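You operate a simulated robot arm through the tools that you are given. There is no shell and no other tool.

You are at the controls of a simulated robot arm. One attempt, no reset.

TASK
Bend the strip with red tape to 60 degrees.
Fine: set the stop pin, clamp the strip while bending, stand it in the grey tray; lever back, clamp free. Set down upright: what you pick out.

The check looks at the end state, three seconds after you hand in, the way a careful person would. Anything else that was tipped, shoved, dropped, spilled or broken makes it a failure.

THE ROBOT
A 6-joint arm with a two-finger parallel gripper, fixed in place. Base frame: the origin is at the foot of the arm, x ahead of it, y to its left, z up; the work surface is at about z = 0.85. Lengths are in m, angles in degrees, forces in N, time in s.
With the tool pointing down near the work surface it reaches from about 0.36 to 0.76 m from the base axis. Its first joint turns from -66.0 to 66.0 degrees. Payload 2.45 kg.
The TCP is the grasp point between the finger pads, 0.024 m short of the fingertips. In the tool frame z runs along the fingers and y along their closing line. The gripper opens to 0.068 m. The fingers are 0.017 m wide and 0.01 m thick; the gripper's body (0.04 by 0.07 m) begins 0.041 m behind the TCP.
Orientation is told as [roll, pitch, yaw] about the base's x, y, z axes, in that order, counted from this pose: with the fingers straight down and closing along the base's y, the tool's x points along the base's -x, its y along +y and its z along -z.

THE INTERFACE
- The arm moves only by the tool jog_arm. Its arguments are lists of equal length, an entry for each row: "grip": the opening, from 0 (shut) to 1 (fully open); "offset": the shift along the base's x, y, z in units of 25 mm (1.0 is 25 mm), a list of three; "rotation": the turn, a rotation vector about the base's x, y, z in units of 4 degrees (1.0 is 4 degrees), a list of three. In form: {"grip": [grip, ...], "offset": [[dx, dy, dz], ...], "rotation": [[ax, ay, az], ...]}. A call has 1 to 20 rows; each row shifts and turns the commanded pose from where the row before left it. A call with a number of a shift or a turn outside -1 to 1 is refused whole. Rows are played at 5 a second. More than 0.05 m and 8.6 degrees between two rows, or a gripper value outside its range, and nothing of the call is played. Where a pose cannot be reached the arm comes as near as it can. A force on the tool above 40 N (or 10 N above the force at the start of the call, whichever is more), or a blocked arm, ends the call early, and 0.2 s more pass. Each finger travels about 0.108 m/s and halts on what it meets, pressing with about 36 N; the grip force reading is that of the motor and also rises with nothing between the fingers. The clock runs only during rows and for 0.2 s after the last one: add rows that do not move to give the fingers time. It gives the time, the measured TCP pose, the force on the tool (base axes), the opening and the grip force at its end, in the units of the frame above (readings bear some noise), with the torque about the TCP (base axes, N m) and any sound that the robot's microphone picked up.
- Cameras (640 x 400 px; columns grow to the right, rows downward): "scene" is fixed at [0.1775, 0.42, 1.4697]; the picture's right is [-0.66, -0.75, 0.00], its down [-0.39, 0.35, -0.85] and it looks along [0.64, -0.56, -0.52] (base axes); focal length 326 px, centre (320, 200). "wrist" rides on the gripper at [0.084, 0.011, -0.075] in the tool frame; the picture's right is [-0.13, 0.99, 0.00], its down [-0.60, -0.08, -0.79] and it looks along [-0.79, -0.10, 0.61] (tool axes); focal length 251 px, centre (320, 200). There is no depth. A picture from a camera that has moved, and an enlarged one, comes with that camera's place and axes in the base frame and with its lens.
- capture(camera): a new picture of that camera. No time passes.
- zoom(camera, box): a new picture of the part [left, top, right, bottom] of that camera's present view, enlarged. No time passes.
- hand_in(): hands the job in; it is judged then, once.

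Nothing tells you positions but the pictures and the camera data. Unless the task says otherwise, let go and move clear before handing in.

The tools are called after "Emit:" by a JSON object that holds its "name" and its "arguments". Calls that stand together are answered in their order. jog_arm: Moves the arm, as the interface text tells. Its arguments: {"type":"object","properties":{"grip":{"type":"array","items":{"type":"number"}},"offset":{"type":"array","items":{"type":"array","items":{"type":"number"}}},"rotation":{"type":"array","items":{"type":"array","items":{"type":"number"}}}},"required":["grip","offset","rotation"]} The other tools are called the same way: capture (camera) takes a picture; zoom (camera, box) takes an enlarged picture of a part of a camera's view; hand_in () hands the job in.

At the start:

```text
t: 0.0
ee_pos: [0.4231, -0.1414, 1.2173]
tool_rot: [-0.1, 0.0, 0.1]
contact_force: [-0.8, -0.8, -0.8]
moment: [0.01, -0.02, 0.0]
opening: 0.068
grip_force: 0.0
```

scene: 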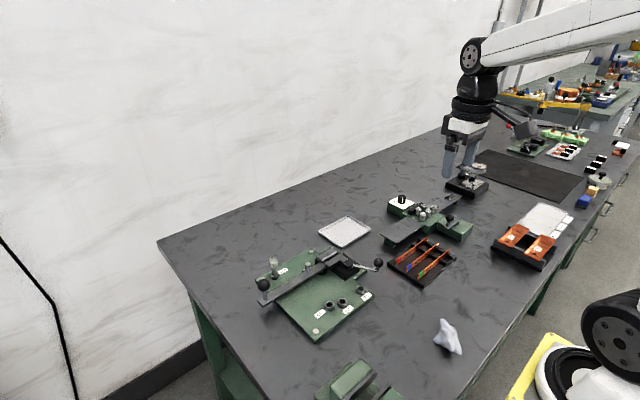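
wrist: 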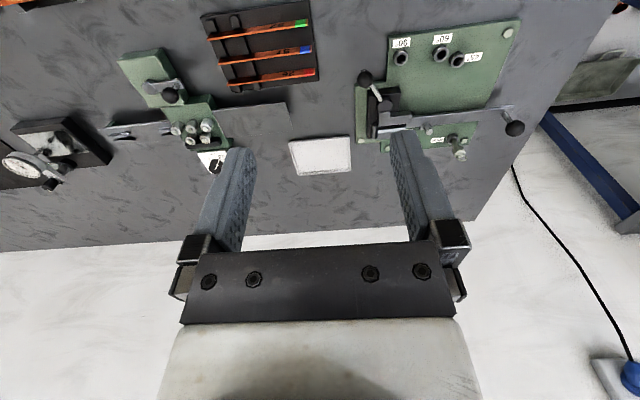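

I see a bench with a green bender (lever, clamp, pins), a rack of three strips with colored tape, a grey/white tray, and other fixtures. I'll look closer at each before moving.

Emit:
{"name": "zoom", "arguments": {"camera": "scene", "box": [240, 230, 400, 350]}}

Emit:
{"name": "zoom", "arguments": {"camera": "scene", "box": [360, 170, 520, 290]}}

Emit:
{"name": "zoom", "arguments": {"camera": "wrist", "box": [340, 0, 540, 170]}}

Emit:
{"name": "zoom", "arguments": {"camera": "wrist", "box": [100, 0, 340, 190]}}

Emit:
{"name": "zoom", "arguments": {"camera": "scene", "box": [480, 100, 640, 280]}}

```text
3.33 times, centred on (320, 290) of scene
camera zoom: at [0.1775, 0.42, 1.4697], right [-0.66, -0.75, 0.0], down [-0.39, 0.35, -0.85], along [0.64, -0.56, -0.52], focal length 1086 px, centre (320, -100)
```

zoom: 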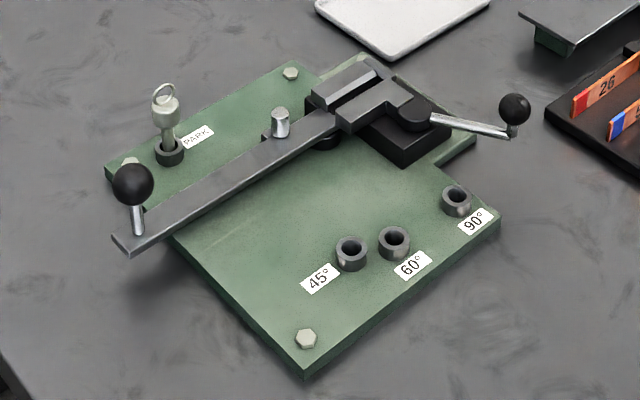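

```text
3.33 times, centred on (440, 230) of scene
camera zoom: at [0.1775, 0.42, 1.4697], right [-0.66, -0.75, 0.0], down [-0.39, 0.35, -0.85], along [0.64, -0.56, -0.52], focal length 1086 px, centre (-80, 100)
```

zoom: 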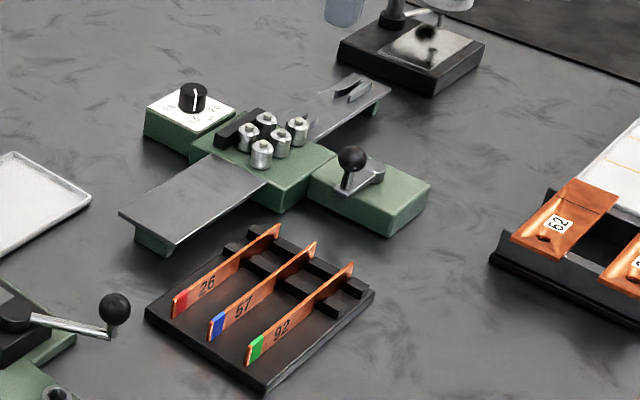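

```text
2.35 times, centred on (440, 85) of wrist
camera zoom: at [0.3378, -0.1303, 1.2938], right [0.13, 0.99, 0.0], down [0.6, -0.08, 0.79], along [0.79, -0.1, -0.61], focal length 592 px, centre (38, 471)
```

zoom: 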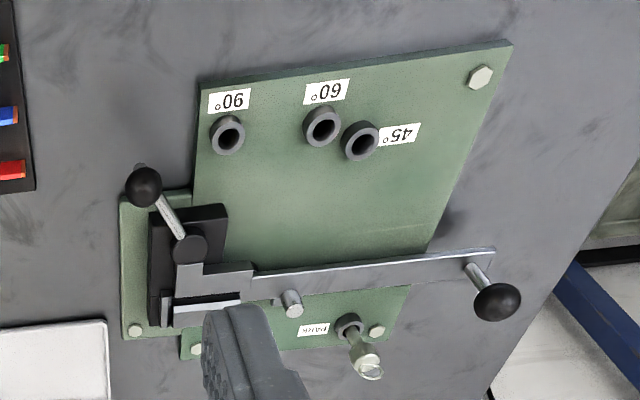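

```text
2.11 times, centred on (220, 95) of wrist
camera zoom: at [0.3378, -0.1303, 1.2938], right [0.13, 0.99, 0.0], down [0.6, -0.08, 0.79], along [0.79, -0.1, -0.61], focal length 529 px, centre (530, 421)
```

zoom: 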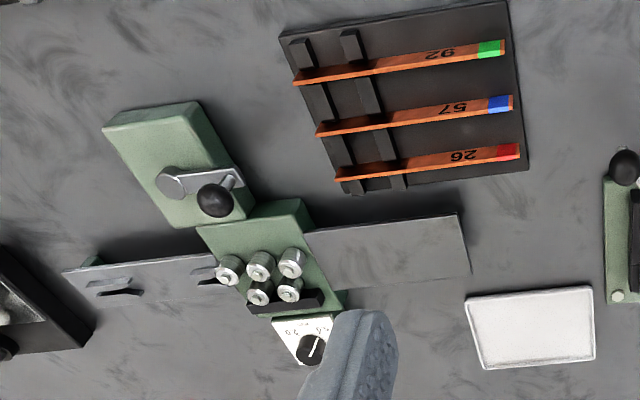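

```text
2.22 times, centred on (560, 190) of scene
camera zoom: at [0.1775, 0.42, 1.4697], right [-0.66, -0.75, 0.0], down [-0.39, 0.35, -0.85], along [0.64, -0.56, -0.52], focal length 724 px, centre (-213, 222)
```

zoom: 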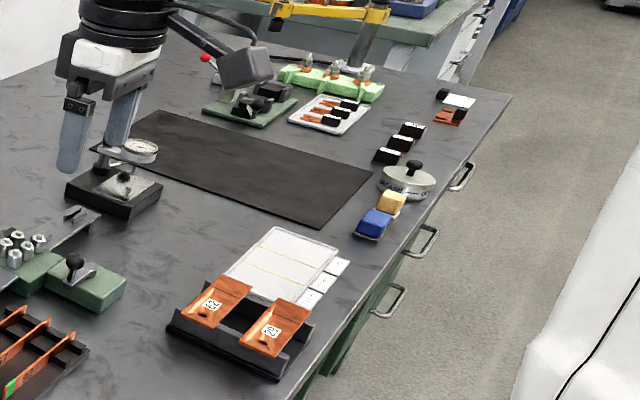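

The bender sits at about x 0.5–0.75, y −0.05 to 0.2, with the stop pin in PARK and holes marked 45/60/90. The red-tape strip is the rack slot nearest the straightener. I'll move the wrist camera over the bender for better views.

Emit:
{"name": "jog_arm", "arguments": {"grip": [1, 1, 1, 1, 1, 1, 1, 1, 1], "offset": [[-0.3, 1, -0.2], [-0.3, 1, -0.2], [-0.3, 1, -0.2], [-0.3, 1, -0.2], [-0.3, 1, -0.2], [-0.3, 1, -0.2], [-0.3, 1, -0.2], [-0.3, 1, -0.2], [0, 0, 0]], "rotation": [[0, 0.5, 0], [0, 0.5, 0], [0, 0.5, 0], [0, 0.5, 0], [0, 0.5, 0], [0, 0.5, 0], [0, 0.5, 0], [0, 0.5, 0], [0, 0, 0]]}}

Emit:
{"name": "capture", "arguments": {"camera": "wrist"}}

Emit:
{"name": "capture", "arguments": {"camera": "scene"}}

```text
t: 2.0
ee_pos: [0.3633, 0.0585, 1.1804]
tool_rot: [-0.1, 16.1, 0.0]
contact_force: [1.1, 0.1, -0.3]
moment: [-0.04, 0.02, 0.01]
opening: 0.068
grip_force: 0.0
```

```text
taken
camera wrist: at [0.3034, 0.0699, 1.2754], right [0.12, 0.99, -0.04], down [0.8, -0.08, 0.6], along [0.59, -0.1, -0.8], focal length 251 px, centre (320, 200)
```

wrist: 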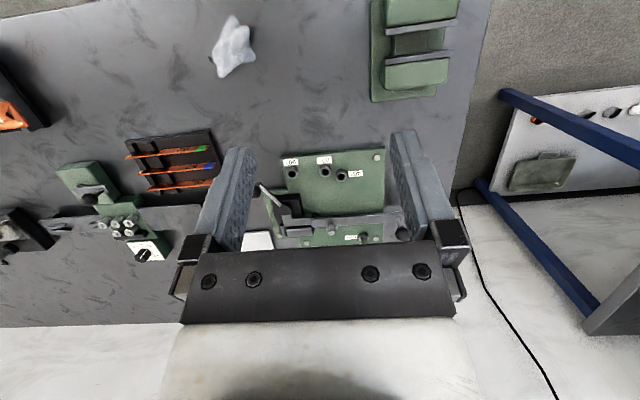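

```text
taken
```

scene: 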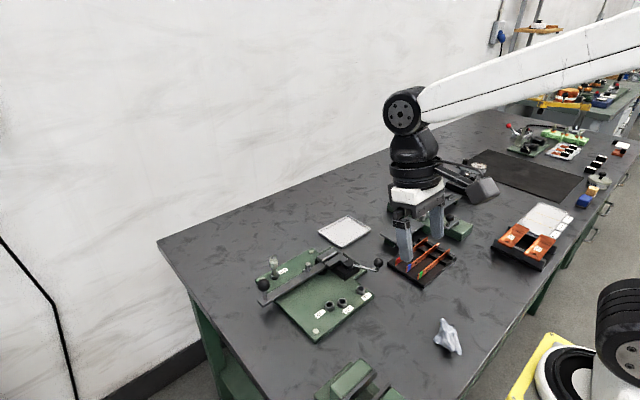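

The bender is visible between the fingers. I'll zoom in on it and on the tray.

Emit:
{"name": "zoom", "arguments": {"camera": "wrist", "box": [240, 130, 420, 250]}}

Emit:
{"name": "zoom", "arguments": {"camera": "scene", "box": [300, 200, 400, 280]}}

Emit:
{"name": "zoom", "arguments": {"camera": "scene", "box": [255, 240, 345, 310]}}

```text
3.33 times, centred on (330, 190) of wrist
camera zoom: at [0.3034, 0.0699, 1.2754], right [0.12, 0.99, -0.04], down [0.8, -0.08, 0.6], along [0.59, -0.1, -0.8], focal length 838 px, centre (287, 233)
```

zoom: 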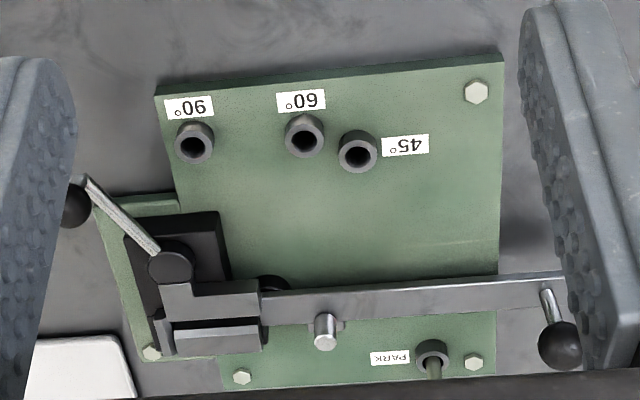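

```text
5.00 times, centred on (350, 240) of scene
camera zoom: at [0.1775, 0.4201, 1.4697], right [-0.66, -0.75, 0.0], down [-0.39, 0.35, -0.85], along [0.64, -0.56, -0.52], focal length 1629 px, centre (170, 0)
```

zoom: 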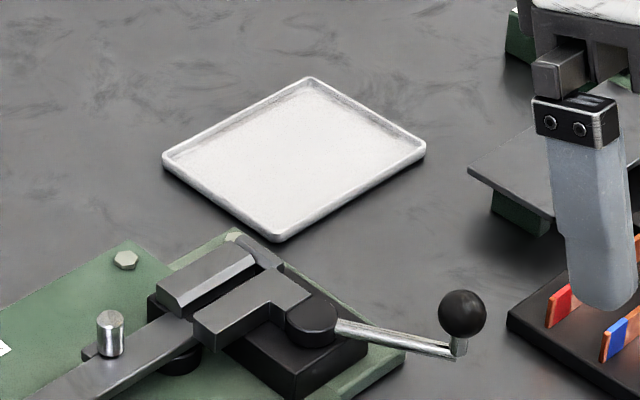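

```text
5.71 times, centred on (300, 275) of scene
camera zoom: at [0.1775, 0.4201, 1.4697], right [-0.66, -0.75, 0.0], down [-0.39, 0.35, -0.85], along [0.64, -0.56, -0.52], focal length 1862 px, centre (434, -229)
```

zoom: 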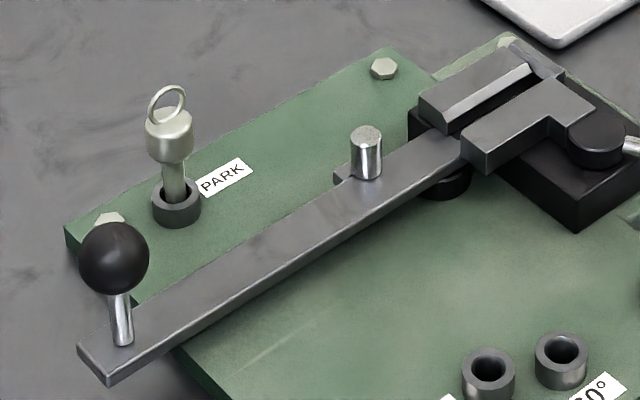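

The stop pin stands at about (0.705, 0.103), the 60° bush at about (0.535, 0.037) with its top near z 0.877, and the lever ball at about (0.657, 0.166, 0.92). I'll move closer to refine the pin and bush positions.

Emit:
{"name": "jog_arm", "arguments": {"grip": [1, 1, 1, 1, 1, 1, 1, 1, 1, 1, 1], "offset": [[0.95, 0.166, -0.52], [0.95, 0.166, -0.52], [0.95, 0.166, -0.52], [0.95, 0.166, -0.52], [0.95, 0.166, -0.52], [0.95, 0.166, -0.52], [0.95, 0.166, -0.52], [0.95, 0.166, -0.52], [0.95, 0.166, -0.52], [0.95, 0.166, -0.52], [0, 0, 0]], "rotation": [[0, -0.4, 0], [0, -0.4, 0], [0, -0.4, 0], [0, -0.4, 0], [0, -0.4, 0], [0, -0.4, 0], [0, -0.4, 0], [0, -0.4, 0], [0, -0.4, 0], [0, -0.4, 0], [0, 0, 0]]}}

Emit:
{"name": "capture", "arguments": {"camera": "wrist"}}

Emit:
{"name": "zoom", "arguments": {"camera": "wrist", "box": [220, 20, 440, 160]}}

```text
t: 4.4
ee_pos: [0.5998, 0.0982, 1.0484]
tool_rot: [0.0, 0.0, 0.1]
contact_force: [0.4, 0.8, 0.4]
moment: [0.0, 0.01, 0.04]
opening: 0.0679
grip_force: 0.1
```

```text
taken
camera wrist: at [0.5155, 0.1099, 1.1232], right [0.13, 0.99, 0.0], down [0.6, -0.08, 0.79], along [0.79, -0.1, -0.61], focal length 251 px, centre (320, 200)
```

wrist: 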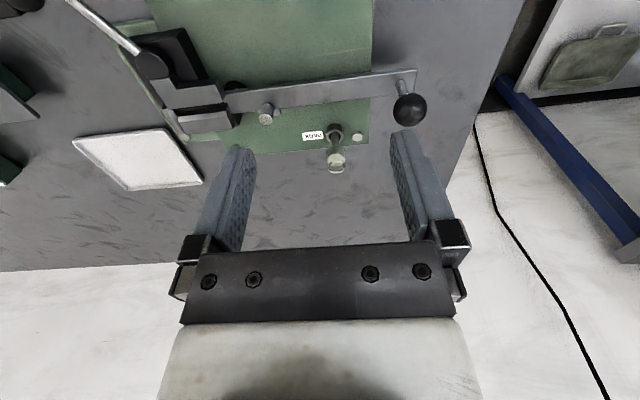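

```text
2.86 times, centred on (330, 90) of wrist
camera zoom: at [0.5155, 0.1099, 1.1232], right [0.13, 0.99, 0.0], down [0.6, -0.08, 0.79], along [0.79, -0.1, -0.61], focal length 718 px, centre (291, 514)
```

zoom: 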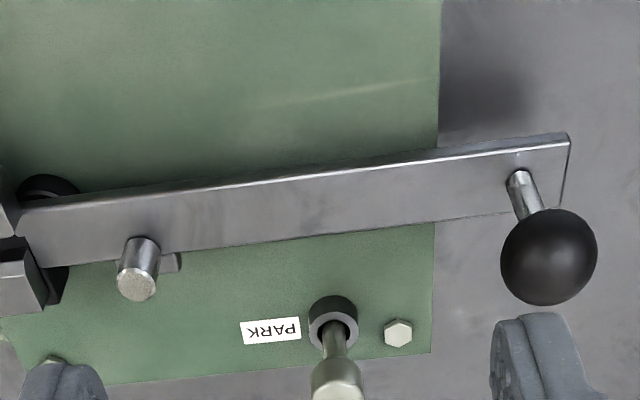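

The pin axis is at about (0.705, 0.104), with its knob spanning z≈0.907–0.925 and a ring on top. I'll move above it and check alignment.

Emit:
{"name": "jog_arm", "arguments": {"grip": [0.8, 0.8, 0.8, 0.8, 0.8, 0.8, 0.8, 0.8, 0.8], "offset": [[0.84, 0.05, 0], [0.84, 0.05, 0], [0.84, 0.05, 0], [0.84, 0.05, 0], [0.84, 0.05, 0], [0, 0, -0.9], [0, 0, -0.9], [0, 0, -0.9], [0, 0, 0]], "rotation": [[0, 0, 0], [0, 0, 0], [0, 0, 0], [0, 0, 0], [0, 0, 0], [0, 0, 0], [0, 0, 0], [0, 0, 0], [0, 0, 0]]}}

Emit:
{"name": "capture", "arguments": {"camera": "wrist"}}

Emit:
{"name": "zoom", "arguments": {"camera": "scene", "box": [230, 200, 330, 290]}}

```text
t: 6.4
ee_pos: [0.7069, 0.107, 0.9824]
tool_rot: [0.0, 0.1, 0.0]
contact_force: [0.4, -0.7, -0.1]
moment: [0.01, 0.03, 0.03]
opening: 0.0549
grip_force: 0.0
```

```text
taken
camera wrist: at [0.6223, 0.1179, 1.0581], right [0.13, 0.99, 0.0], down [0.6, -0.08, 0.79], along [0.79, -0.1, -0.61], focal length 251 px, centre (320, 200)
```

wrist: 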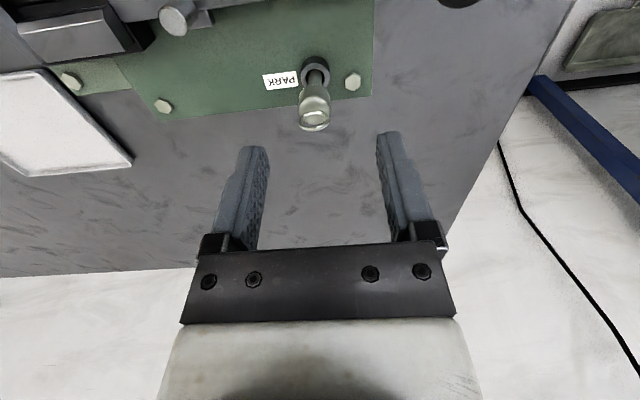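

```text
4.44 times, centred on (280, 245) of scene
camera zoom: at [0.1775, 0.42, 1.4697], right [-0.66, -0.75, 0.0], down [-0.39, 0.35, -0.85], along [0.64, -0.56, -0.52], focal length 1448 px, centre (498, 0)
```

zoom: 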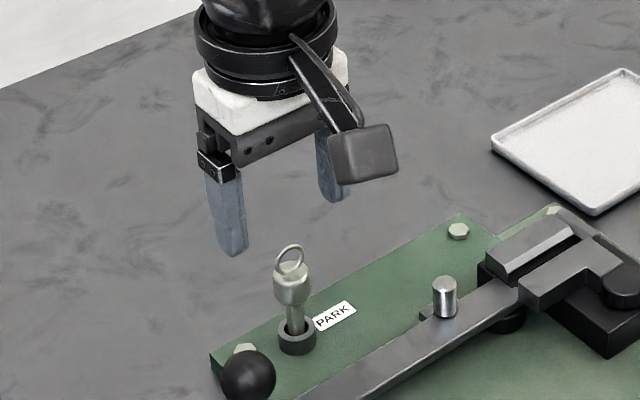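

The gripper is nearly centred over the pin. I'll descend around the knob, shift slightly in y, and grip.

Emit:
{"name": "jog_arm", "arguments": {"grip": [0.8, 0.8, 0.8, 0.8, 0.8], "offset": [[0, -0.1, -0.66], [0, 0, -0.67], [0, 0, -0.67], [0, 0, -0.66], [0, 0, 0]], "rotation": [[0, 0, 0], [0, 0, 0], [0, 0, 0], [0, 0, 0], [0, 0, 0]]}}

Emit:
{"name": "capture", "arguments": {"camera": "wrist"}}

Emit:
{"name": "zoom", "arguments": {"camera": "scene", "box": [230, 210, 330, 290]}}

```text
t: 7.6
ee_pos: [0.7046, 0.1025, 0.9154]
tool_rot: [0.0, 0.0, -0.1]
contact_force: [0.7, 0.4, 0.0]
moment: [0.02, -0.01, -0.01]
opening: 0.054
grip_force: 0.1
```

```text
taken
camera wrist: at [0.6205, 0.1144, 0.9898], right [0.13, 0.99, 0.0], down [0.6, -0.08, 0.79], along [0.79, -0.1, -0.61], focal length 251 px, centre (320, 200)
```

wrist: 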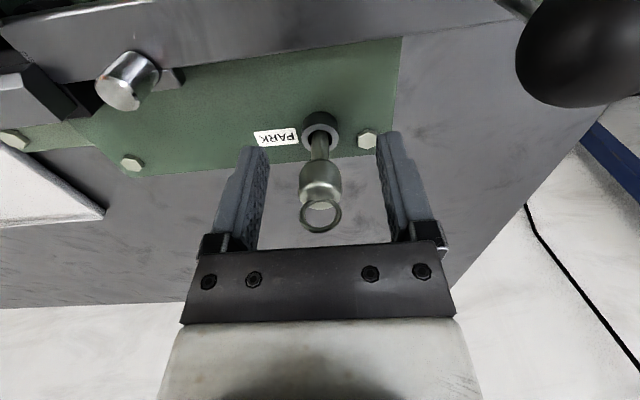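

```text
5.00 times, centred on (280, 250) of scene
camera zoom: at [0.1775, 0.42, 1.4697], right [-0.66, -0.75, 0.0], down [-0.39, 0.35, -0.85], along [0.64, -0.56, -0.52], focal length 1629 px, centre (520, -50)
```

zoom: 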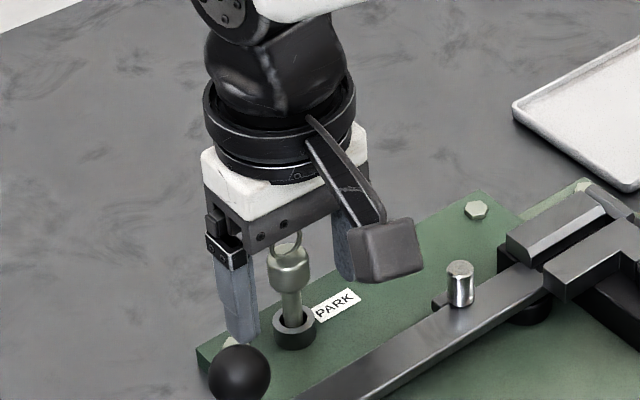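

The knob is centred between the fingers. I'll close and lift a little.

Emit:
{"name": "jog_arm", "arguments": {"grip": [0.5, 0.15, 0.15, 0.15, 0.15], "offset": [[0, 0, 0], [0, 0, 0], [0, 0, 0], [0, 0, 0], [0, 0, 0]], "rotation": [[0, 0, 0], [0, 0, 0], [0, 0, 0], [0, 0, 0], [0, 0, 0]]}}

Emit:
{"name": "capture", "arguments": {"camera": "wrist"}}

```text
t: 8.8
ee_pos: [0.7047, 0.1027, 0.915]
tool_rot: [0.0, 0.0, 0.1]
contact_force: [0.1, 0.2, 0.1]
moment: [-0.03, 0.03, -0.01]
opening: 0.0196
grip_force: 36.0
```

```text
taken
camera wrist: at [0.6206, 0.1144, 0.9902], right [0.13, 0.99, 0.0], down [0.6, -0.08, 0.79], along [0.79, -0.1, -0.61], focal length 251 px, centre (320, 200)
```

wrist: 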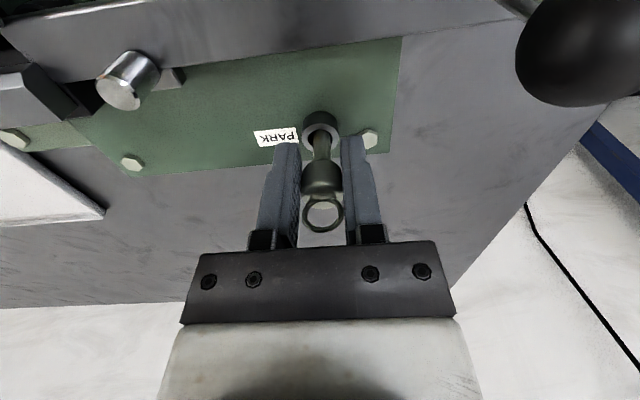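

Gripped at 19.6 mm. I'll lift straight up about 100 mm.

Emit:
{"name": "jog_arm", "arguments": {"grip": [0.15, 0.15, 0.15, 0.15, 0.15, 0.15], "offset": [[0, 0, 0.5], [0, 0, 0.5], [0, 0, 1], [0, 0, 1], [0, 0, 1], [0, 0, 0]], "rotation": [[0, 0, 0], [0, 0, 0], [0, 0, 0], [0, 0, 0], [0, 0, 0], [0, 0, 0]]}}

Emit:
{"name": "capture", "arguments": {"camera": "wrist"}}

Emit:
{"name": "zoom", "arguments": {"camera": "scene", "box": [230, 180, 350, 290]}}

```text
t: 10.2
ee_pos: [0.7068, 0.1035, 1.016]
tool_rot: [0.0, 0.0, 0.0]
contact_force: [-0.7, 0.1, -0.1]
moment: [-0.02, 0.03, 0.01]
opening: 0.0194
grip_force: 35.9
```

```text
taken
camera wrist: at [0.6238, 0.1147, 1.091], right [0.13, 0.99, 0.0], down [0.6, -0.08, 0.79], along [0.79, -0.1, -0.61], focal length 251 px, centre (320, 200)
```

wrist: 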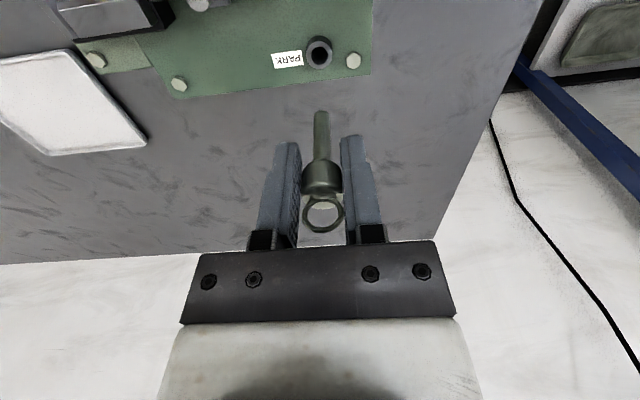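

```text
3.64 times, centred on (290, 235) of scene
camera zoom: at [0.1776, 0.42, 1.4697], right [-0.66, -0.75, 0.0], down [-0.39, 0.35, -0.85], along [0.64, -0.56, -0.52], focal length 1185 px, centre (429, 73)
```

zoom: 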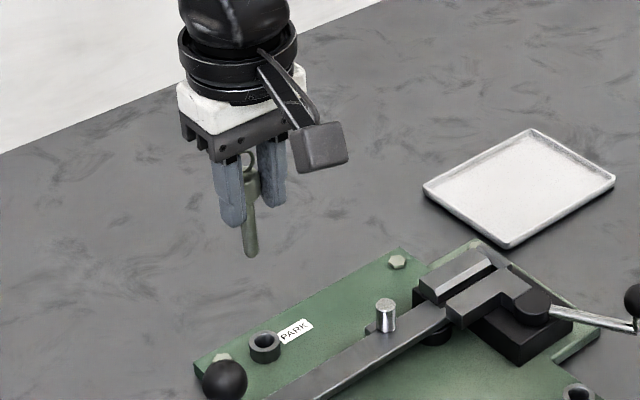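

The pin is out and held straight, with its tip about 54 mm below the TCP. The PARK hole appears at pixel (319, 50) when the pin is right above it, so I'll use the same pixel at the same height to align with the 60° bush.

Emit:
{"name": "jog_arm", "arguments": {"grip": [0.15, 0.15, 0.15, 0.15, 0.15, 0.15, 0.15, 0.15, 0.15], "offset": [[-0.855, -0.3325, 0], [-0.855, -0.3325, 0], [-0.855, -0.3325, 0], [-0.855, -0.3325, 0], [-0.855, -0.3325, 0], [-0.855, -0.3325, 0], [-0.855, -0.3325, 0], [-0.855, -0.3325, 0], [0, 0, 0]], "rotation": [[0, 0, 0], [0, 0, 0], [0, 0, 0], [0, 0, 0], [0, 0, 0], [0, 0, 0], [0, 0, 0], [0, 0, 0], [0, 0, 0]]}}

Emit:
{"name": "capture", "arguments": {"camera": "wrist"}}

Emit:
{"name": "zoom", "arguments": {"camera": "wrist", "box": [260, 10, 400, 110]}}

```text
t: 12.2
ee_pos: [0.5351, 0.0389, 1.0149]
tool_rot: [0.0, 0.0, 0.0]
contact_force: [0.2, 0.2, -0.5]
moment: [0.0, 0.0, 0.01]
opening: 0.0196
grip_force: 36.0
```

```text
taken
camera wrist: at [0.4501, 0.0494, 1.0898], right [0.13, 0.99, 0.0], down [0.6, -0.08, 0.79], along [0.79, -0.1, -0.61], focal length 251 px, centre (320, 200)
```

wrist: 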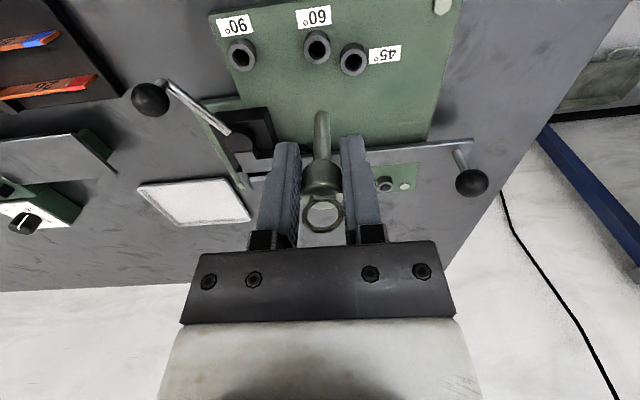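

```text
4.00 times, centred on (330, 60) of wrist
camera zoom: at [0.4501, 0.0494, 1.0898], right [0.13, 0.99, 0.0], down [0.6, -0.08, 0.79], along [0.79, -0.1, -0.61], focal length 1006 px, centre (280, 760)
```

zoom: 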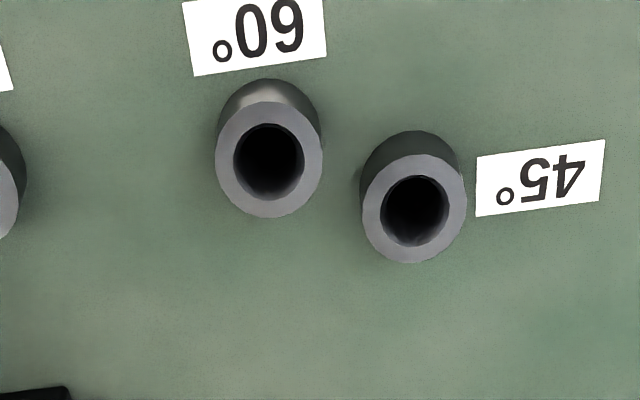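

The 60° hole is about 2 mm toward −y from the pin axis, well inside the bush clearance. I'll correct that, lower to just above the bush, and check.

Emit:
{"name": "jog_arm", "arguments": {"grip": [0.15, 0.15, 0.15, 0.15, 0.15], "offset": [[0.02, -0.08, 0], [0, 0, -0.95], [0, 0, -0.95], [0, 0, -0.95], [0, 0, 0]], "rotation": [[0, 0, 0], [0, 0, 0], [0, 0, 0], [0, 0, 0], [0, 0, 0]]}}

Emit:
{"name": "zoom", "arguments": {"camera": "wrist", "box": [250, 40, 410, 160]}}

Emit:
{"name": "zoom", "arguments": {"camera": "scene", "box": [290, 230, 400, 320]}}

```text
t: 13.4
ee_pos: [0.5357, 0.0378, 0.9423]
tool_rot: [-0.1, 0.0, 0.0]
contact_force: [0.3, 0.5, -0.6]
moment: [-0.01, 0.01, -0.03]
opening: 0.0195
grip_force: 35.7
```

```text
3.33 times, centred on (330, 100) of wrist
camera zoom: at [0.4517, 0.0491, 1.0178], right [0.13, 0.99, 0.0], down [0.6, -0.08, 0.79], along [0.79, -0.1, -0.61], focal length 838 px, centre (287, 533)
```

zoom: 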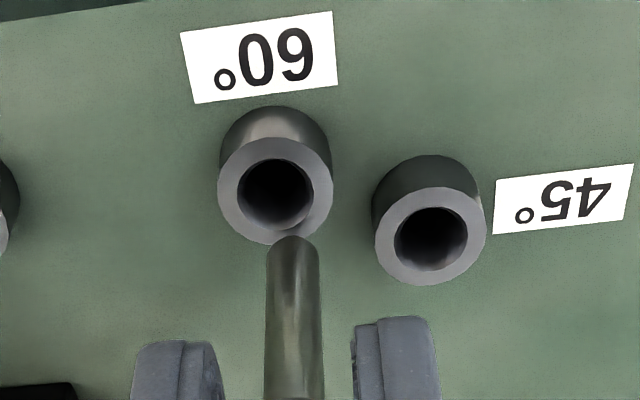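

```text
4.44 times, centred on (345, 275) of scene
camera zoom: at [0.1776, 0.42, 1.4697], right [-0.66, -0.75, 0.0], down [-0.39, 0.35, -0.85], along [0.64, -0.56, -0.52], focal length 1448 px, centre (209, -133)
```

zoom: 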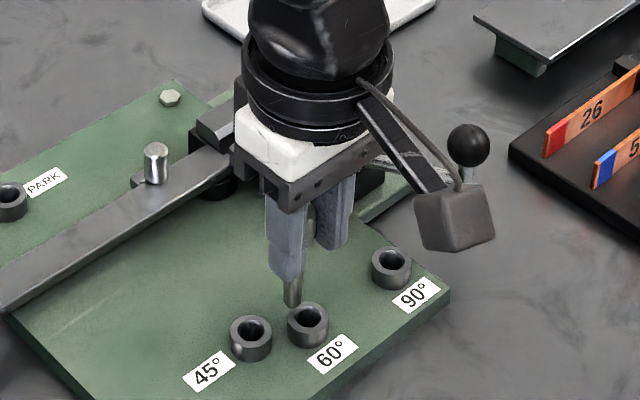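

The pin tip is just above the bush but seems offset mostly in y. I'll zoom in to measure before inserting.

Emit:
{"name": "zoom", "arguments": {"camera": "scene", "box": [340, 275, 380, 305]}}

Emit:
{"name": "zoom", "arguments": {"camera": "wrist", "box": [290, 75, 350, 120]}}

Emit:
{"name": "capture", "arguments": {"camera": "scene"}}

```text
13.33 times, centred on (360, 290) of scene
camera zoom: at [0.1776, 0.42, 1.4697], right [-0.66, -0.75, 0.0], down [-0.39, 0.35, -0.85], along [0.64, -0.56, -0.52], focal length 4344 px, centre (-213, -1000)
```

zoom: 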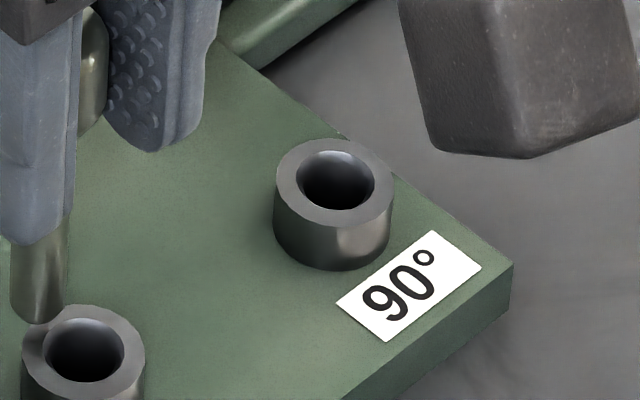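

```text
8.89 times, centred on (320, 98) of wrist
camera zoom: at [0.4517, 0.0491, 1.0178], right [0.13, 0.99, 0.0], down [0.6, -0.08, 0.79], along [0.79, -0.1, -0.61], focal length 2235 px, centre (320, 1111)
```

zoom: 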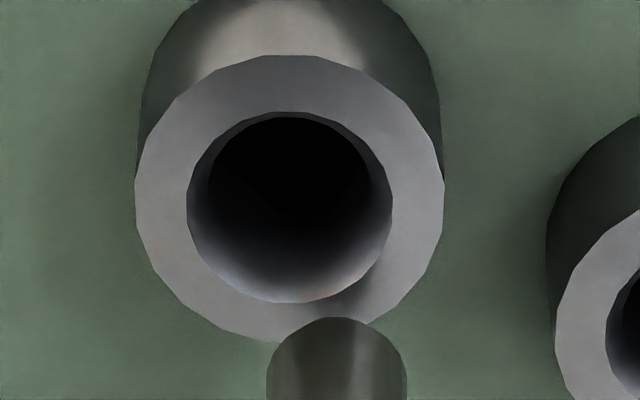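

```text
taken
```

scene: 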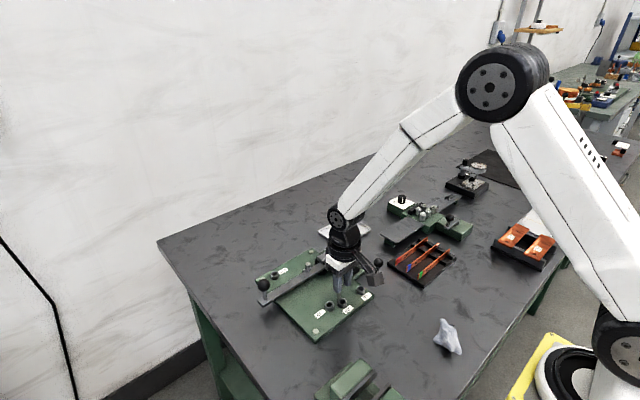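

Comparing the two views, the hole is offset from the pin mostly toward −x, and the bush is a bit taller than I had estimated. I'll shift by about (−7, −2) mm at the same height and look again.

Emit:
{"name": "jog_arm", "arguments": {"grip": [0.15, 0.15, 0.15], "offset": [[-0.28, -0.08, 0], [0, 0, 0], [0, 0, 0]], "rotation": [[0, 0, 0], [0, 0, 0], [0, 0, 0]]}}

Emit:
{"name": "zoom", "arguments": {"camera": "scene", "box": [330, 270, 370, 300]}}

Emit:
{"name": "zoom", "arguments": {"camera": "wrist", "box": [290, 75, 350, 120]}}

```text
t: 14.2
ee_pos: [0.5279, 0.0347, 0.9416]
tool_rot: [0.0, -0.1, 0.0]
contact_force: [-0.3, -0.2, 0.1]
moment: [-0.02, -0.01, -0.04]
opening: 0.0197
grip_force: 36.3
```

```text
13.33 times, centred on (350, 285) of scene
camera zoom: at [0.1776, 0.42, 1.4697], right [-0.66, -0.75, 0.0], down [-0.39, 0.35, -0.85], along [0.64, -0.56, -0.52], focal length 4344 px, centre (-80, -933)
```

zoom: 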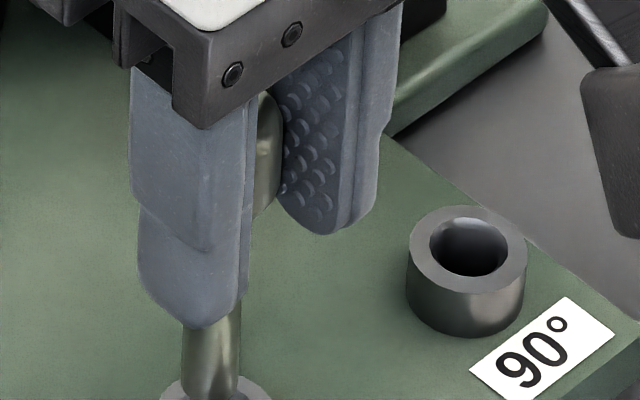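

```text
8.89 times, centred on (320, 98) of wrist
camera zoom: at [0.4445, 0.0467, 1.0179], right [0.13, 0.99, 0.0], down [0.6, -0.08, 0.79], along [0.79, -0.1, -0.61], focal length 2235 px, centre (320, 1111)
```

zoom: 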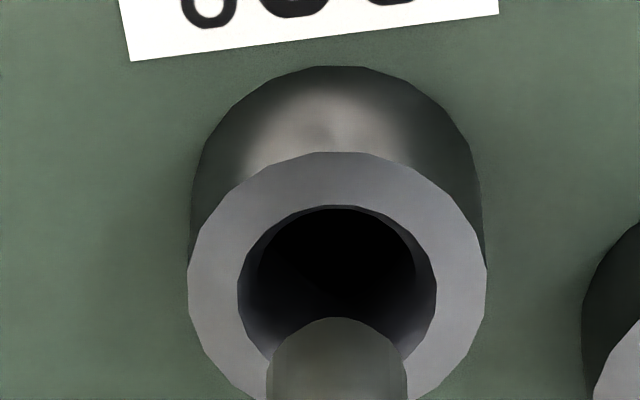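

Emit:
{"name": "zoom", "arguments": {"camera": "scene", "box": [325, 283, 365, 313]}}

```text
13.33 times, centred on (345, 298) of scene
camera zoom: at [0.1776, 0.42, 1.4697], right [-0.66, -0.75, 0.0], down [-0.39, 0.35, -0.85], along [0.64, -0.56, -0.52], focal length 4344 px, centre (-13, -1107)
```

zoom: 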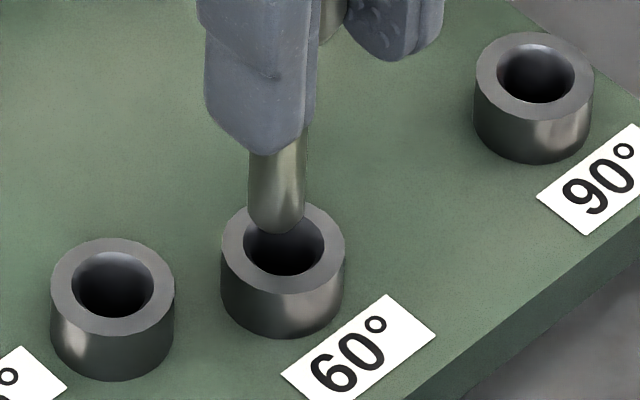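

Nearly aligned, with about 2 mm left in −x. I'll correct that and lower into the bush gently.

Emit:
{"name": "jog_arm", "arguments": {"grip": [0.15, 0.15, 0.15, 0.15, 0.15, 0.15], "offset": [[-0.09, 0.01, 0], [0, 0, -0.15], [0, 0, -0.15], [0, 0, -0.15], [0, 0, -0.15], [0, 0, 0]], "rotation": [[0, 0, 0], [0, 0, 0], [0, 0, 0], [0, 0, 0], [0, 0, 0], [0, 0, 0]]}}

Emit:
{"name": "zoom", "arguments": {"camera": "scene", "box": [325, 283, 365, 313]}}

Emit:
{"name": "zoom", "arguments": {"camera": "wrist", "box": [290, 75, 350, 120]}}

```text
t: 15.6
ee_pos: [0.5262, 0.0339, 0.9275]
tool_rot: [0.0, 0.0, 0.0]
contact_force: [0.8, 4.0, 0.3]
moment: [0.18, -0.08, 0.05]
opening: 0.0196
grip_force: 35.7
```

```text
13.33 times, centred on (345, 298) of scene
camera zoom: at [0.1775, 0.4201, 1.4697], right [-0.66, -0.75, 0.0], down [-0.39, 0.34, -0.85], along [0.64, -0.56, -0.52], focal length 4344 px, centre (-13, -1107)
```

zoom: 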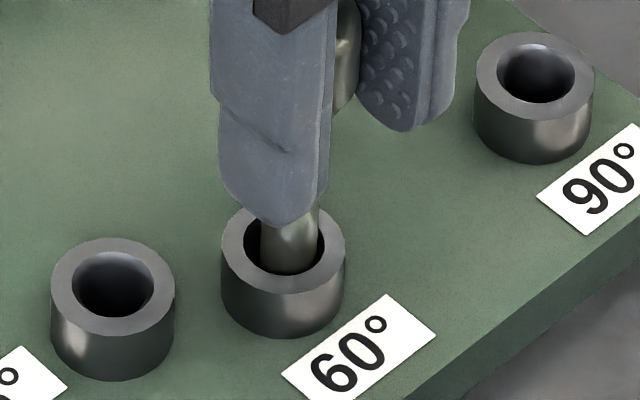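

```text
8.89 times, centred on (320, 98) of wrist
camera zoom: at [0.4414, 0.0461, 1.0032], right [0.13, 0.99, 0.0], down [0.6, -0.08, 0.79], along [0.79, -0.1, -0.61], focal length 2235 px, centre (320, 1111)
```

zoom: 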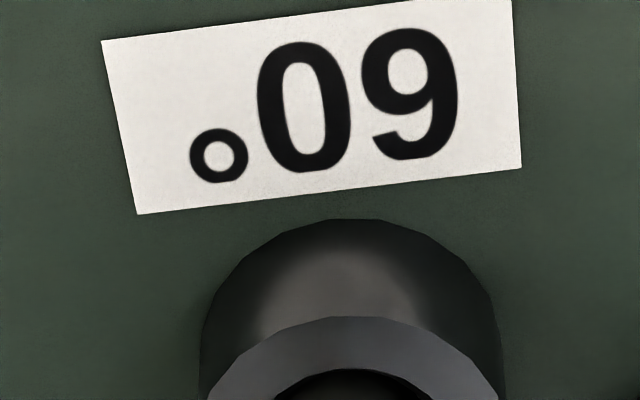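

The pin is in the bush with light side contact. I'll nudge +1 mm in y and continue down to the seat.

Emit:
{"name": "jog_arm", "arguments": {"grip": [0.15, 0.15, 0.15, 0.15, 0.15, 0.15], "offset": [[0.02, 0.04, 0], [0, 0, -0.12], [0, 0, -0.12], [0, 0, -0.12], [0, 0, -0.1], [0, 0, 0]], "rotation": [[0, 0, 0], [0, 0, 0], [0, 0, 0], [0, 0, 0], [0, 0, 0], [0, 0, 0]]}}

Emit:
{"name": "zoom", "arguments": {"camera": "scene", "box": [320, 270, 370, 310]}}

```text
t: 17.0
ee_pos: [0.5256, 0.0344, 0.9167]
tool_rot: [0.0, 0.0, -0.1]
contact_force: [0.3, -0.5, -0.2]
moment: [-0.03, 0.0, 0.01]
opening: 0.0193
grip_force: 35.9
```

```text
10.00 times, centred on (345, 290) of scene
camera zoom: at [0.1776, 0.42, 1.4697], right [-0.66, -0.75, 0.0], down [-0.39, 0.35, -0.85], along [0.64, -0.56, -0.52], focal length 3258 px, centre (70, -700)
```

zoom: 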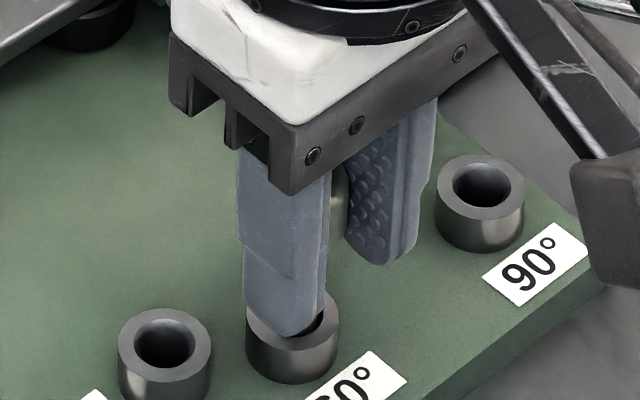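

No side force, and about 2 mm remain to the original seat depth. I'll lower the rest, open and rise.

Emit:
{"name": "jog_arm", "arguments": {"grip": [0.15, 0.15, 0.6, 0.7, 0.8, 0.8, 0.8, 0.8, 0.8, 0.8], "offset": [[0, 0, -0.08], [0, 0, 0], [0, 0, 0], [0, 0, 0], [0, 0, 0.5], [0, 0, 1], [0, 0, 1], [0, 0, 1], [0, 0, 1], [0, 0, 0]], "rotation": [[0, 0, 0], [0, 0, 0], [0, 0, 0], [0, 0, 0], [0, 0, 0], [0, 0, 0], [0, 0, 0], [0, 0, 0], [0, 0, 0], [0, 0, 0]]}}

Emit:
{"name": "capture", "arguments": {"camera": "scene"}}

Emit:
{"name": "zoom", "arguments": {"camera": "scene", "box": [250, 230, 400, 340]}}

Emit:
{"name": "capture", "arguments": {"camera": "wrist"}}

```text
t: 19.2
ee_pos: [0.5247, 0.0349, 1.0265]
tool_rot: [0.1, -0.1, 0.0]
contact_force: [0.0, 0.9, -0.1]
moment: [0.01, 0.01, 0.01]
opening: 0.0545
grip_force: 0.0
```

```text
taken
```

scene: 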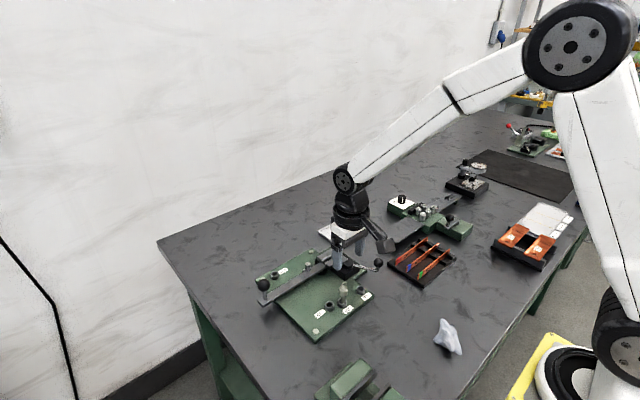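

```text
3.64 times, centred on (325, 285) of scene
camera zoom: at [0.1775, 0.42, 1.4697], right [-0.66, -0.75, 0.0], down [-0.39, 0.35, -0.85], along [0.64, -0.56, -0.52], focal length 1185 px, centre (302, -109)
```

zoom: 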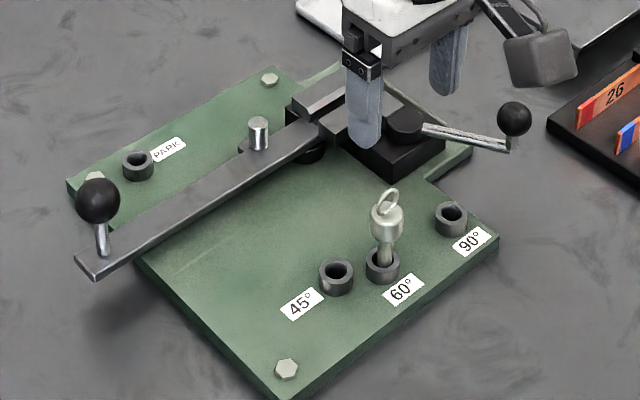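

```text
taken
camera wrist: at [0.4402, 0.0466, 1.1025], right [0.13, 0.99, 0.0], down [0.6, -0.08, 0.79], along [0.79, -0.1, -0.61], focal length 251 px, centre (320, 200)
```

wrist: 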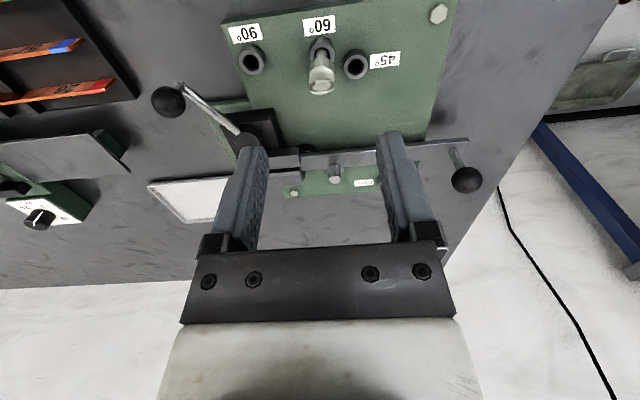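

The stop pin now stands in the 60° bush. Next I'll look closely at the clamp and jaw slot.

Emit:
{"name": "jog_arm", "arguments": {"grip": [1, 1, 1, 1, 1], "offset": [[0, -0.7, 0], [0, -0.7, 0], [0, -0.7, 0], [0, -0.7, 0], [0, 0, 0]], "rotation": [[0, 0, 0], [0, 0, 0], [0, 0, 0], [0, 0, 0], [0, 0, 0]]}}

Emit:
{"name": "capture", "arguments": {"camera": "wrist"}}

Emit:
{"name": "zoom", "arguments": {"camera": "wrist", "box": [240, 60, 420, 195]}}

Emit:
{"name": "zoom", "arguments": {"camera": "scene", "box": [300, 235, 390, 300]}}

```text
t: 20.4
ee_pos: [0.5249, -0.0366, 1.0255]
tool_rot: [0.0, 0.1, -0.1]
contact_force: [0.9, 0.6, -0.9]
moment: [0.0, -0.01, 0.0]
opening: 0.0681
grip_force: 0.0
```

```text
taken
camera wrist: at [0.4402, -0.0239, 1.1017], right [0.13, 0.99, 0.0], down [0.6, -0.08, 0.79], along [0.79, -0.1, -0.61], focal length 251 px, centre (320, 200)
```

wrist: 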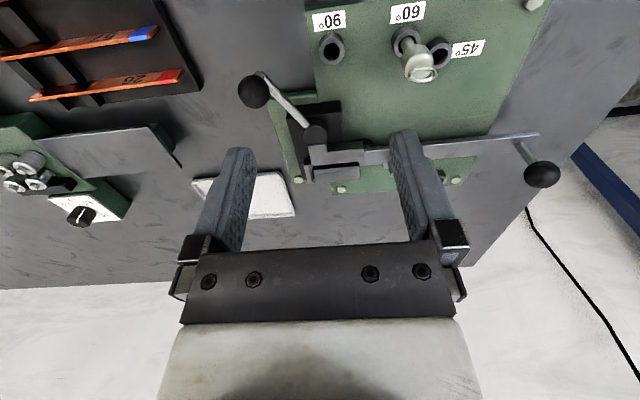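

```text
2.96 times, centred on (330, 128) of wrist
camera zoom: at [0.4402, -0.0239, 1.1017], right [0.13, 0.99, 0.0], down [0.6, -0.08, 0.79], along [0.79, -0.1, -0.61], focal length 745 px, centre (290, 415)
```

zoom: 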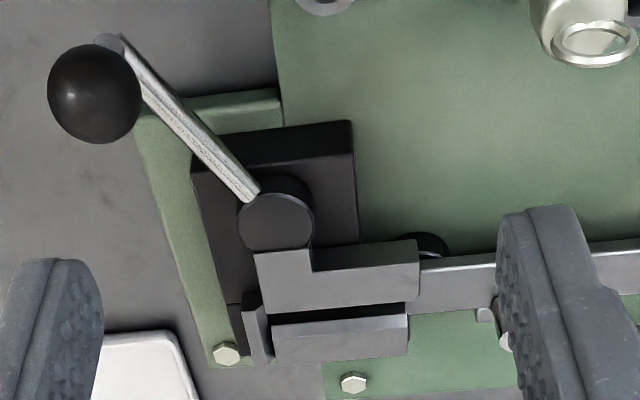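

```text
6.15 times, centred on (345, 268) of scene
camera zoom: at [0.1776, 0.42, 1.4697], right [-0.66, -0.75, 0.0], down [-0.39, 0.35, -0.85], along [0.64, -0.56, -0.52], focal length 2005 px, centre (166, -215)
```

zoom: 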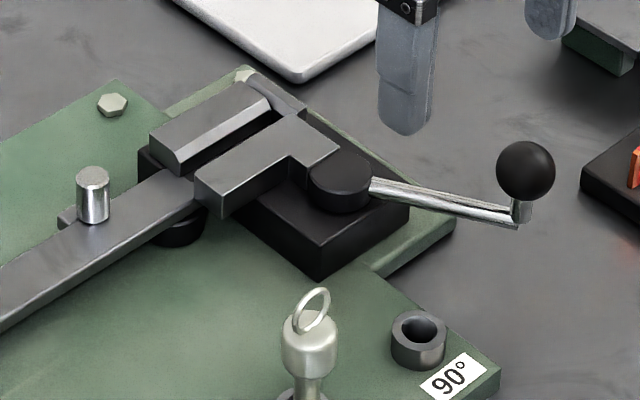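

The slot runs along y at about x≈0.63–0.64, with the handle pointing back and the jaws open. The red strip lies on edge along y from about −0.155 to −0.30 at x≈0.53, so I need the fingers closing along x. I'll move over the rack and yaw −90°.

Emit:
{"name": "jog_arm", "arguments": {"grip": [1, 1, 1, 1, 1, 1, 1, 1, 1, 1, 1, 1, 1, 1, 1, 1, 1, 1, 1, 1], "offset": [[0, 0, 0.6], [0, 0, 0.6], [0, -0.45, 0.6], [0, -0.45, 0], [0, -0.45, 0], [0, -0.45, 0], [0, -0.45, 0], [0, -0.45, 0], [0, -0.45, 0], [0, -0.45, 0], [0, -0.45, 0], [0, -0.45, 0], [0, -0.45, 0], [0, -0.45, 0], [0, -0.45, 0], [0, -0.45, 0], [0, -0.4, 0], [0, -0.4, 0], [0, 0, 0], [0, 0, 0]], "rotation": [[0, 0, -1], [0, 0, -1], [0, 0, -1], [0, 0, -1], [0, 0, -1], [0, 0, -1], [0, 0, -1], [0, 0, -1], [0, 0, -1], [0, 0, -1], [0, 0, -1], [0, 0, -1], [0, 0, -1], [0, 0, -1], [0, 0, -1], [0, 0, -1], [0, 0, -1], [0, 0, -1], [0, 0, -1], [0, 0, -1]]}}

Emit:
{"name": "jog_arm", "arguments": {"grip": [1, 1, 1, 1], "offset": [[0, 0, 0], [0, 0, 0], [0, 0, 0], [0, 0, 0]], "rotation": [[0, 0, -1], [0, 0, -1], [0, 0, -0.5], [0, 0, 0]]}}

Emit:
{"name": "capture", "arguments": {"camera": "wrist"}}

Emit:
{"name": "capture", "arguments": {"camera": "scene"}}

```text
t: 24.6
ee_pos: [0.5245, -0.211, 1.0717]
tool_rot: [0.0, 0.0, -80.2]
contact_force: [0.0, 1.2, -0.6]
moment: [0.01, -0.03, 0.03]
opening: 0.0681
grip_force: 0.1
```

```text
t: 25.6
ee_pos: [0.5254, -0.2116, 1.0723]
tool_rot: [0.1, 0.0, -90.0]
contact_force: [0.1, -0.1, -0.8]
moment: [-0.01, 0.01, -0.01]
opening: 0.068
grip_force: 0.2
```

```text
taken
camera wrist: at [0.5365, -0.1271, 1.1472], right [0.99, -0.13, 0.0], down [-0.08, -0.6, 0.79], along [-0.1, -0.79, -0.61], focal length 251 px, centre (320, 200)
```

wrist: 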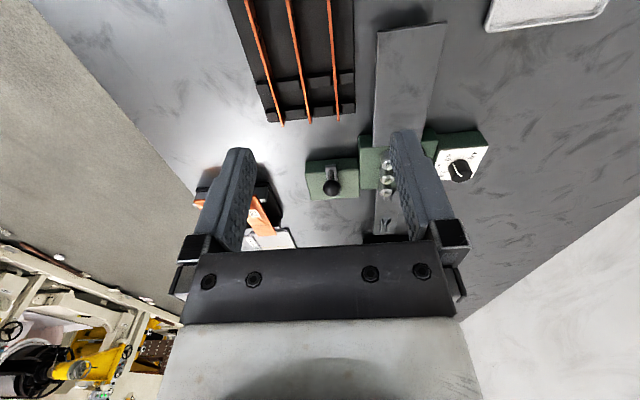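

```text
taken
```

scene: 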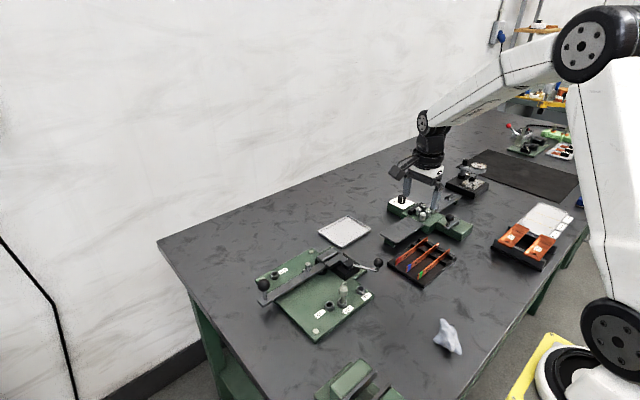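

Yaw −90° works. I'll zoom in on the rack.

Emit:
{"name": "zoom", "arguments": {"camera": "wrist", "box": [220, 0, 380, 130]}}

Emit:
{"name": "zoom", "arguments": {"camera": "scene", "box": [380, 230, 470, 295]}}

```text
3.08 times, centred on (300, 65) of wrist
camera zoom: at [0.5365, -0.1271, 1.1472], right [0.99, -0.13, 0.0], down [-0.08, -0.6, 0.79], along [-0.1, -0.79, -0.61], focal length 774 px, centre (382, 615)
```

zoom: 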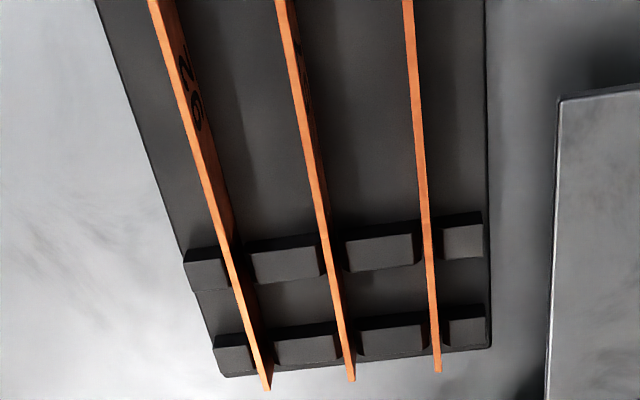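

```text
6.15 times, centred on (425, 262) of scene
camera zoom: at [0.1775, 0.42, 1.4697], right [-0.66, -0.75, 0.0], down [-0.39, 0.35, -0.85], along [0.64, -0.56, -0.52], focal length 2005 px, centre (-326, -185)
```

zoom: 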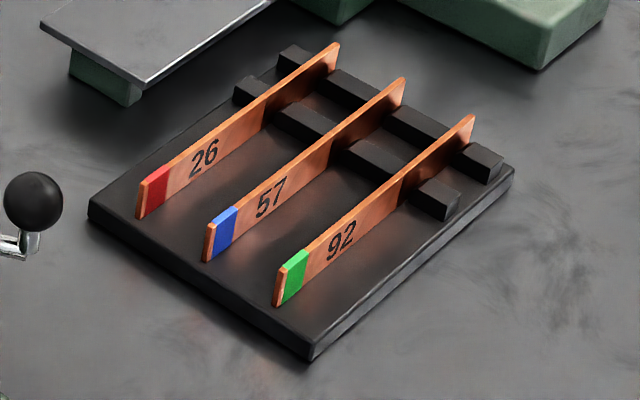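

The cameras agree on the red strip: x≈0.534, y −0.16 to −0.313, z 0.860–0.882, with blue 36 mm away. Before picking it, I'll view the jaw slot end-on from the +y side.

Emit:
{"name": "jog_arm", "arguments": {"grip": [1, 1, 1, 1, 1, 1, 1, 1, 1, 1, 1], "offset": [[0.466, 0.926, -0.13], [0.466, 0.926, -0.13], [0.466, 0.926, -0.13], [0.466, 0.926, -0.13], [0.466, 0.926, -0.13], [0.466, 0.926, -0.13], [0.466, 0.926, -0.13], [0.466, 0.926, -0.13], [0.466, 0.926, -0.13], [0.466, 0.926, -0.13], [0, 0, 0]], "rotation": [[0, 0, 0], [0, 0, 0], [0, 0, 0], [0, 0, 0], [0, 0, 0], [0, 0, 0], [0, 0, 0], [0, 0, 0], [0, 0, 0], [0, 0, 0], [0, 0, 0]]}}

Emit:
{"name": "capture", "arguments": {"camera": "wrist"}}

Emit:
{"name": "zoom", "arguments": {"camera": "wrist", "box": [220, 0, 420, 150]}}

```text
t: 28.0
ee_pos: [0.6426, 0.0197, 1.0391]
tool_rot: [0.0, 0.0, -90.1]
contact_force: [-0.7, -0.8, 0.2]
moment: [0.01, 0.01, 0.02]
opening: 0.0681
grip_force: 0.0
```

```text
taken
camera wrist: at [0.6537, 0.1048, 1.1152], right [0.99, -0.13, 0.0], down [-0.08, -0.6, 0.79], along [-0.1, -0.79, -0.61], focal length 251 px, centre (320, 200)
```

wrist: 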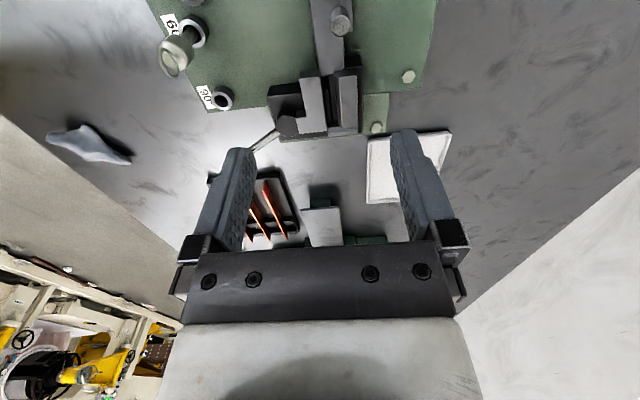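

```text
2.67 times, centred on (320, 75) of wrist
camera zoom: at [0.6537, 0.1048, 1.1152], right [0.99, -0.13, 0.0], down [-0.08, -0.6, 0.79], along [-0.1, -0.79, -0.61], focal length 670 px, centre (320, 533)
```

zoom: 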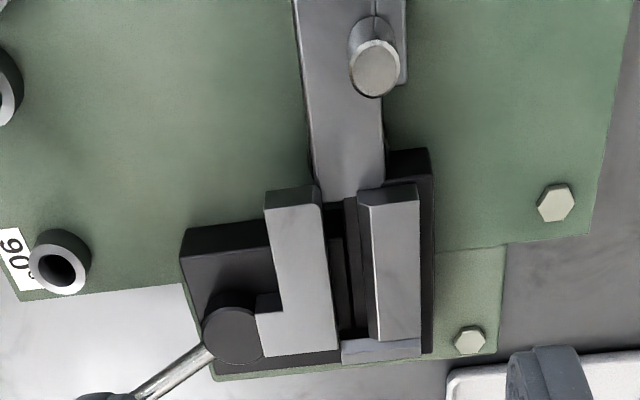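

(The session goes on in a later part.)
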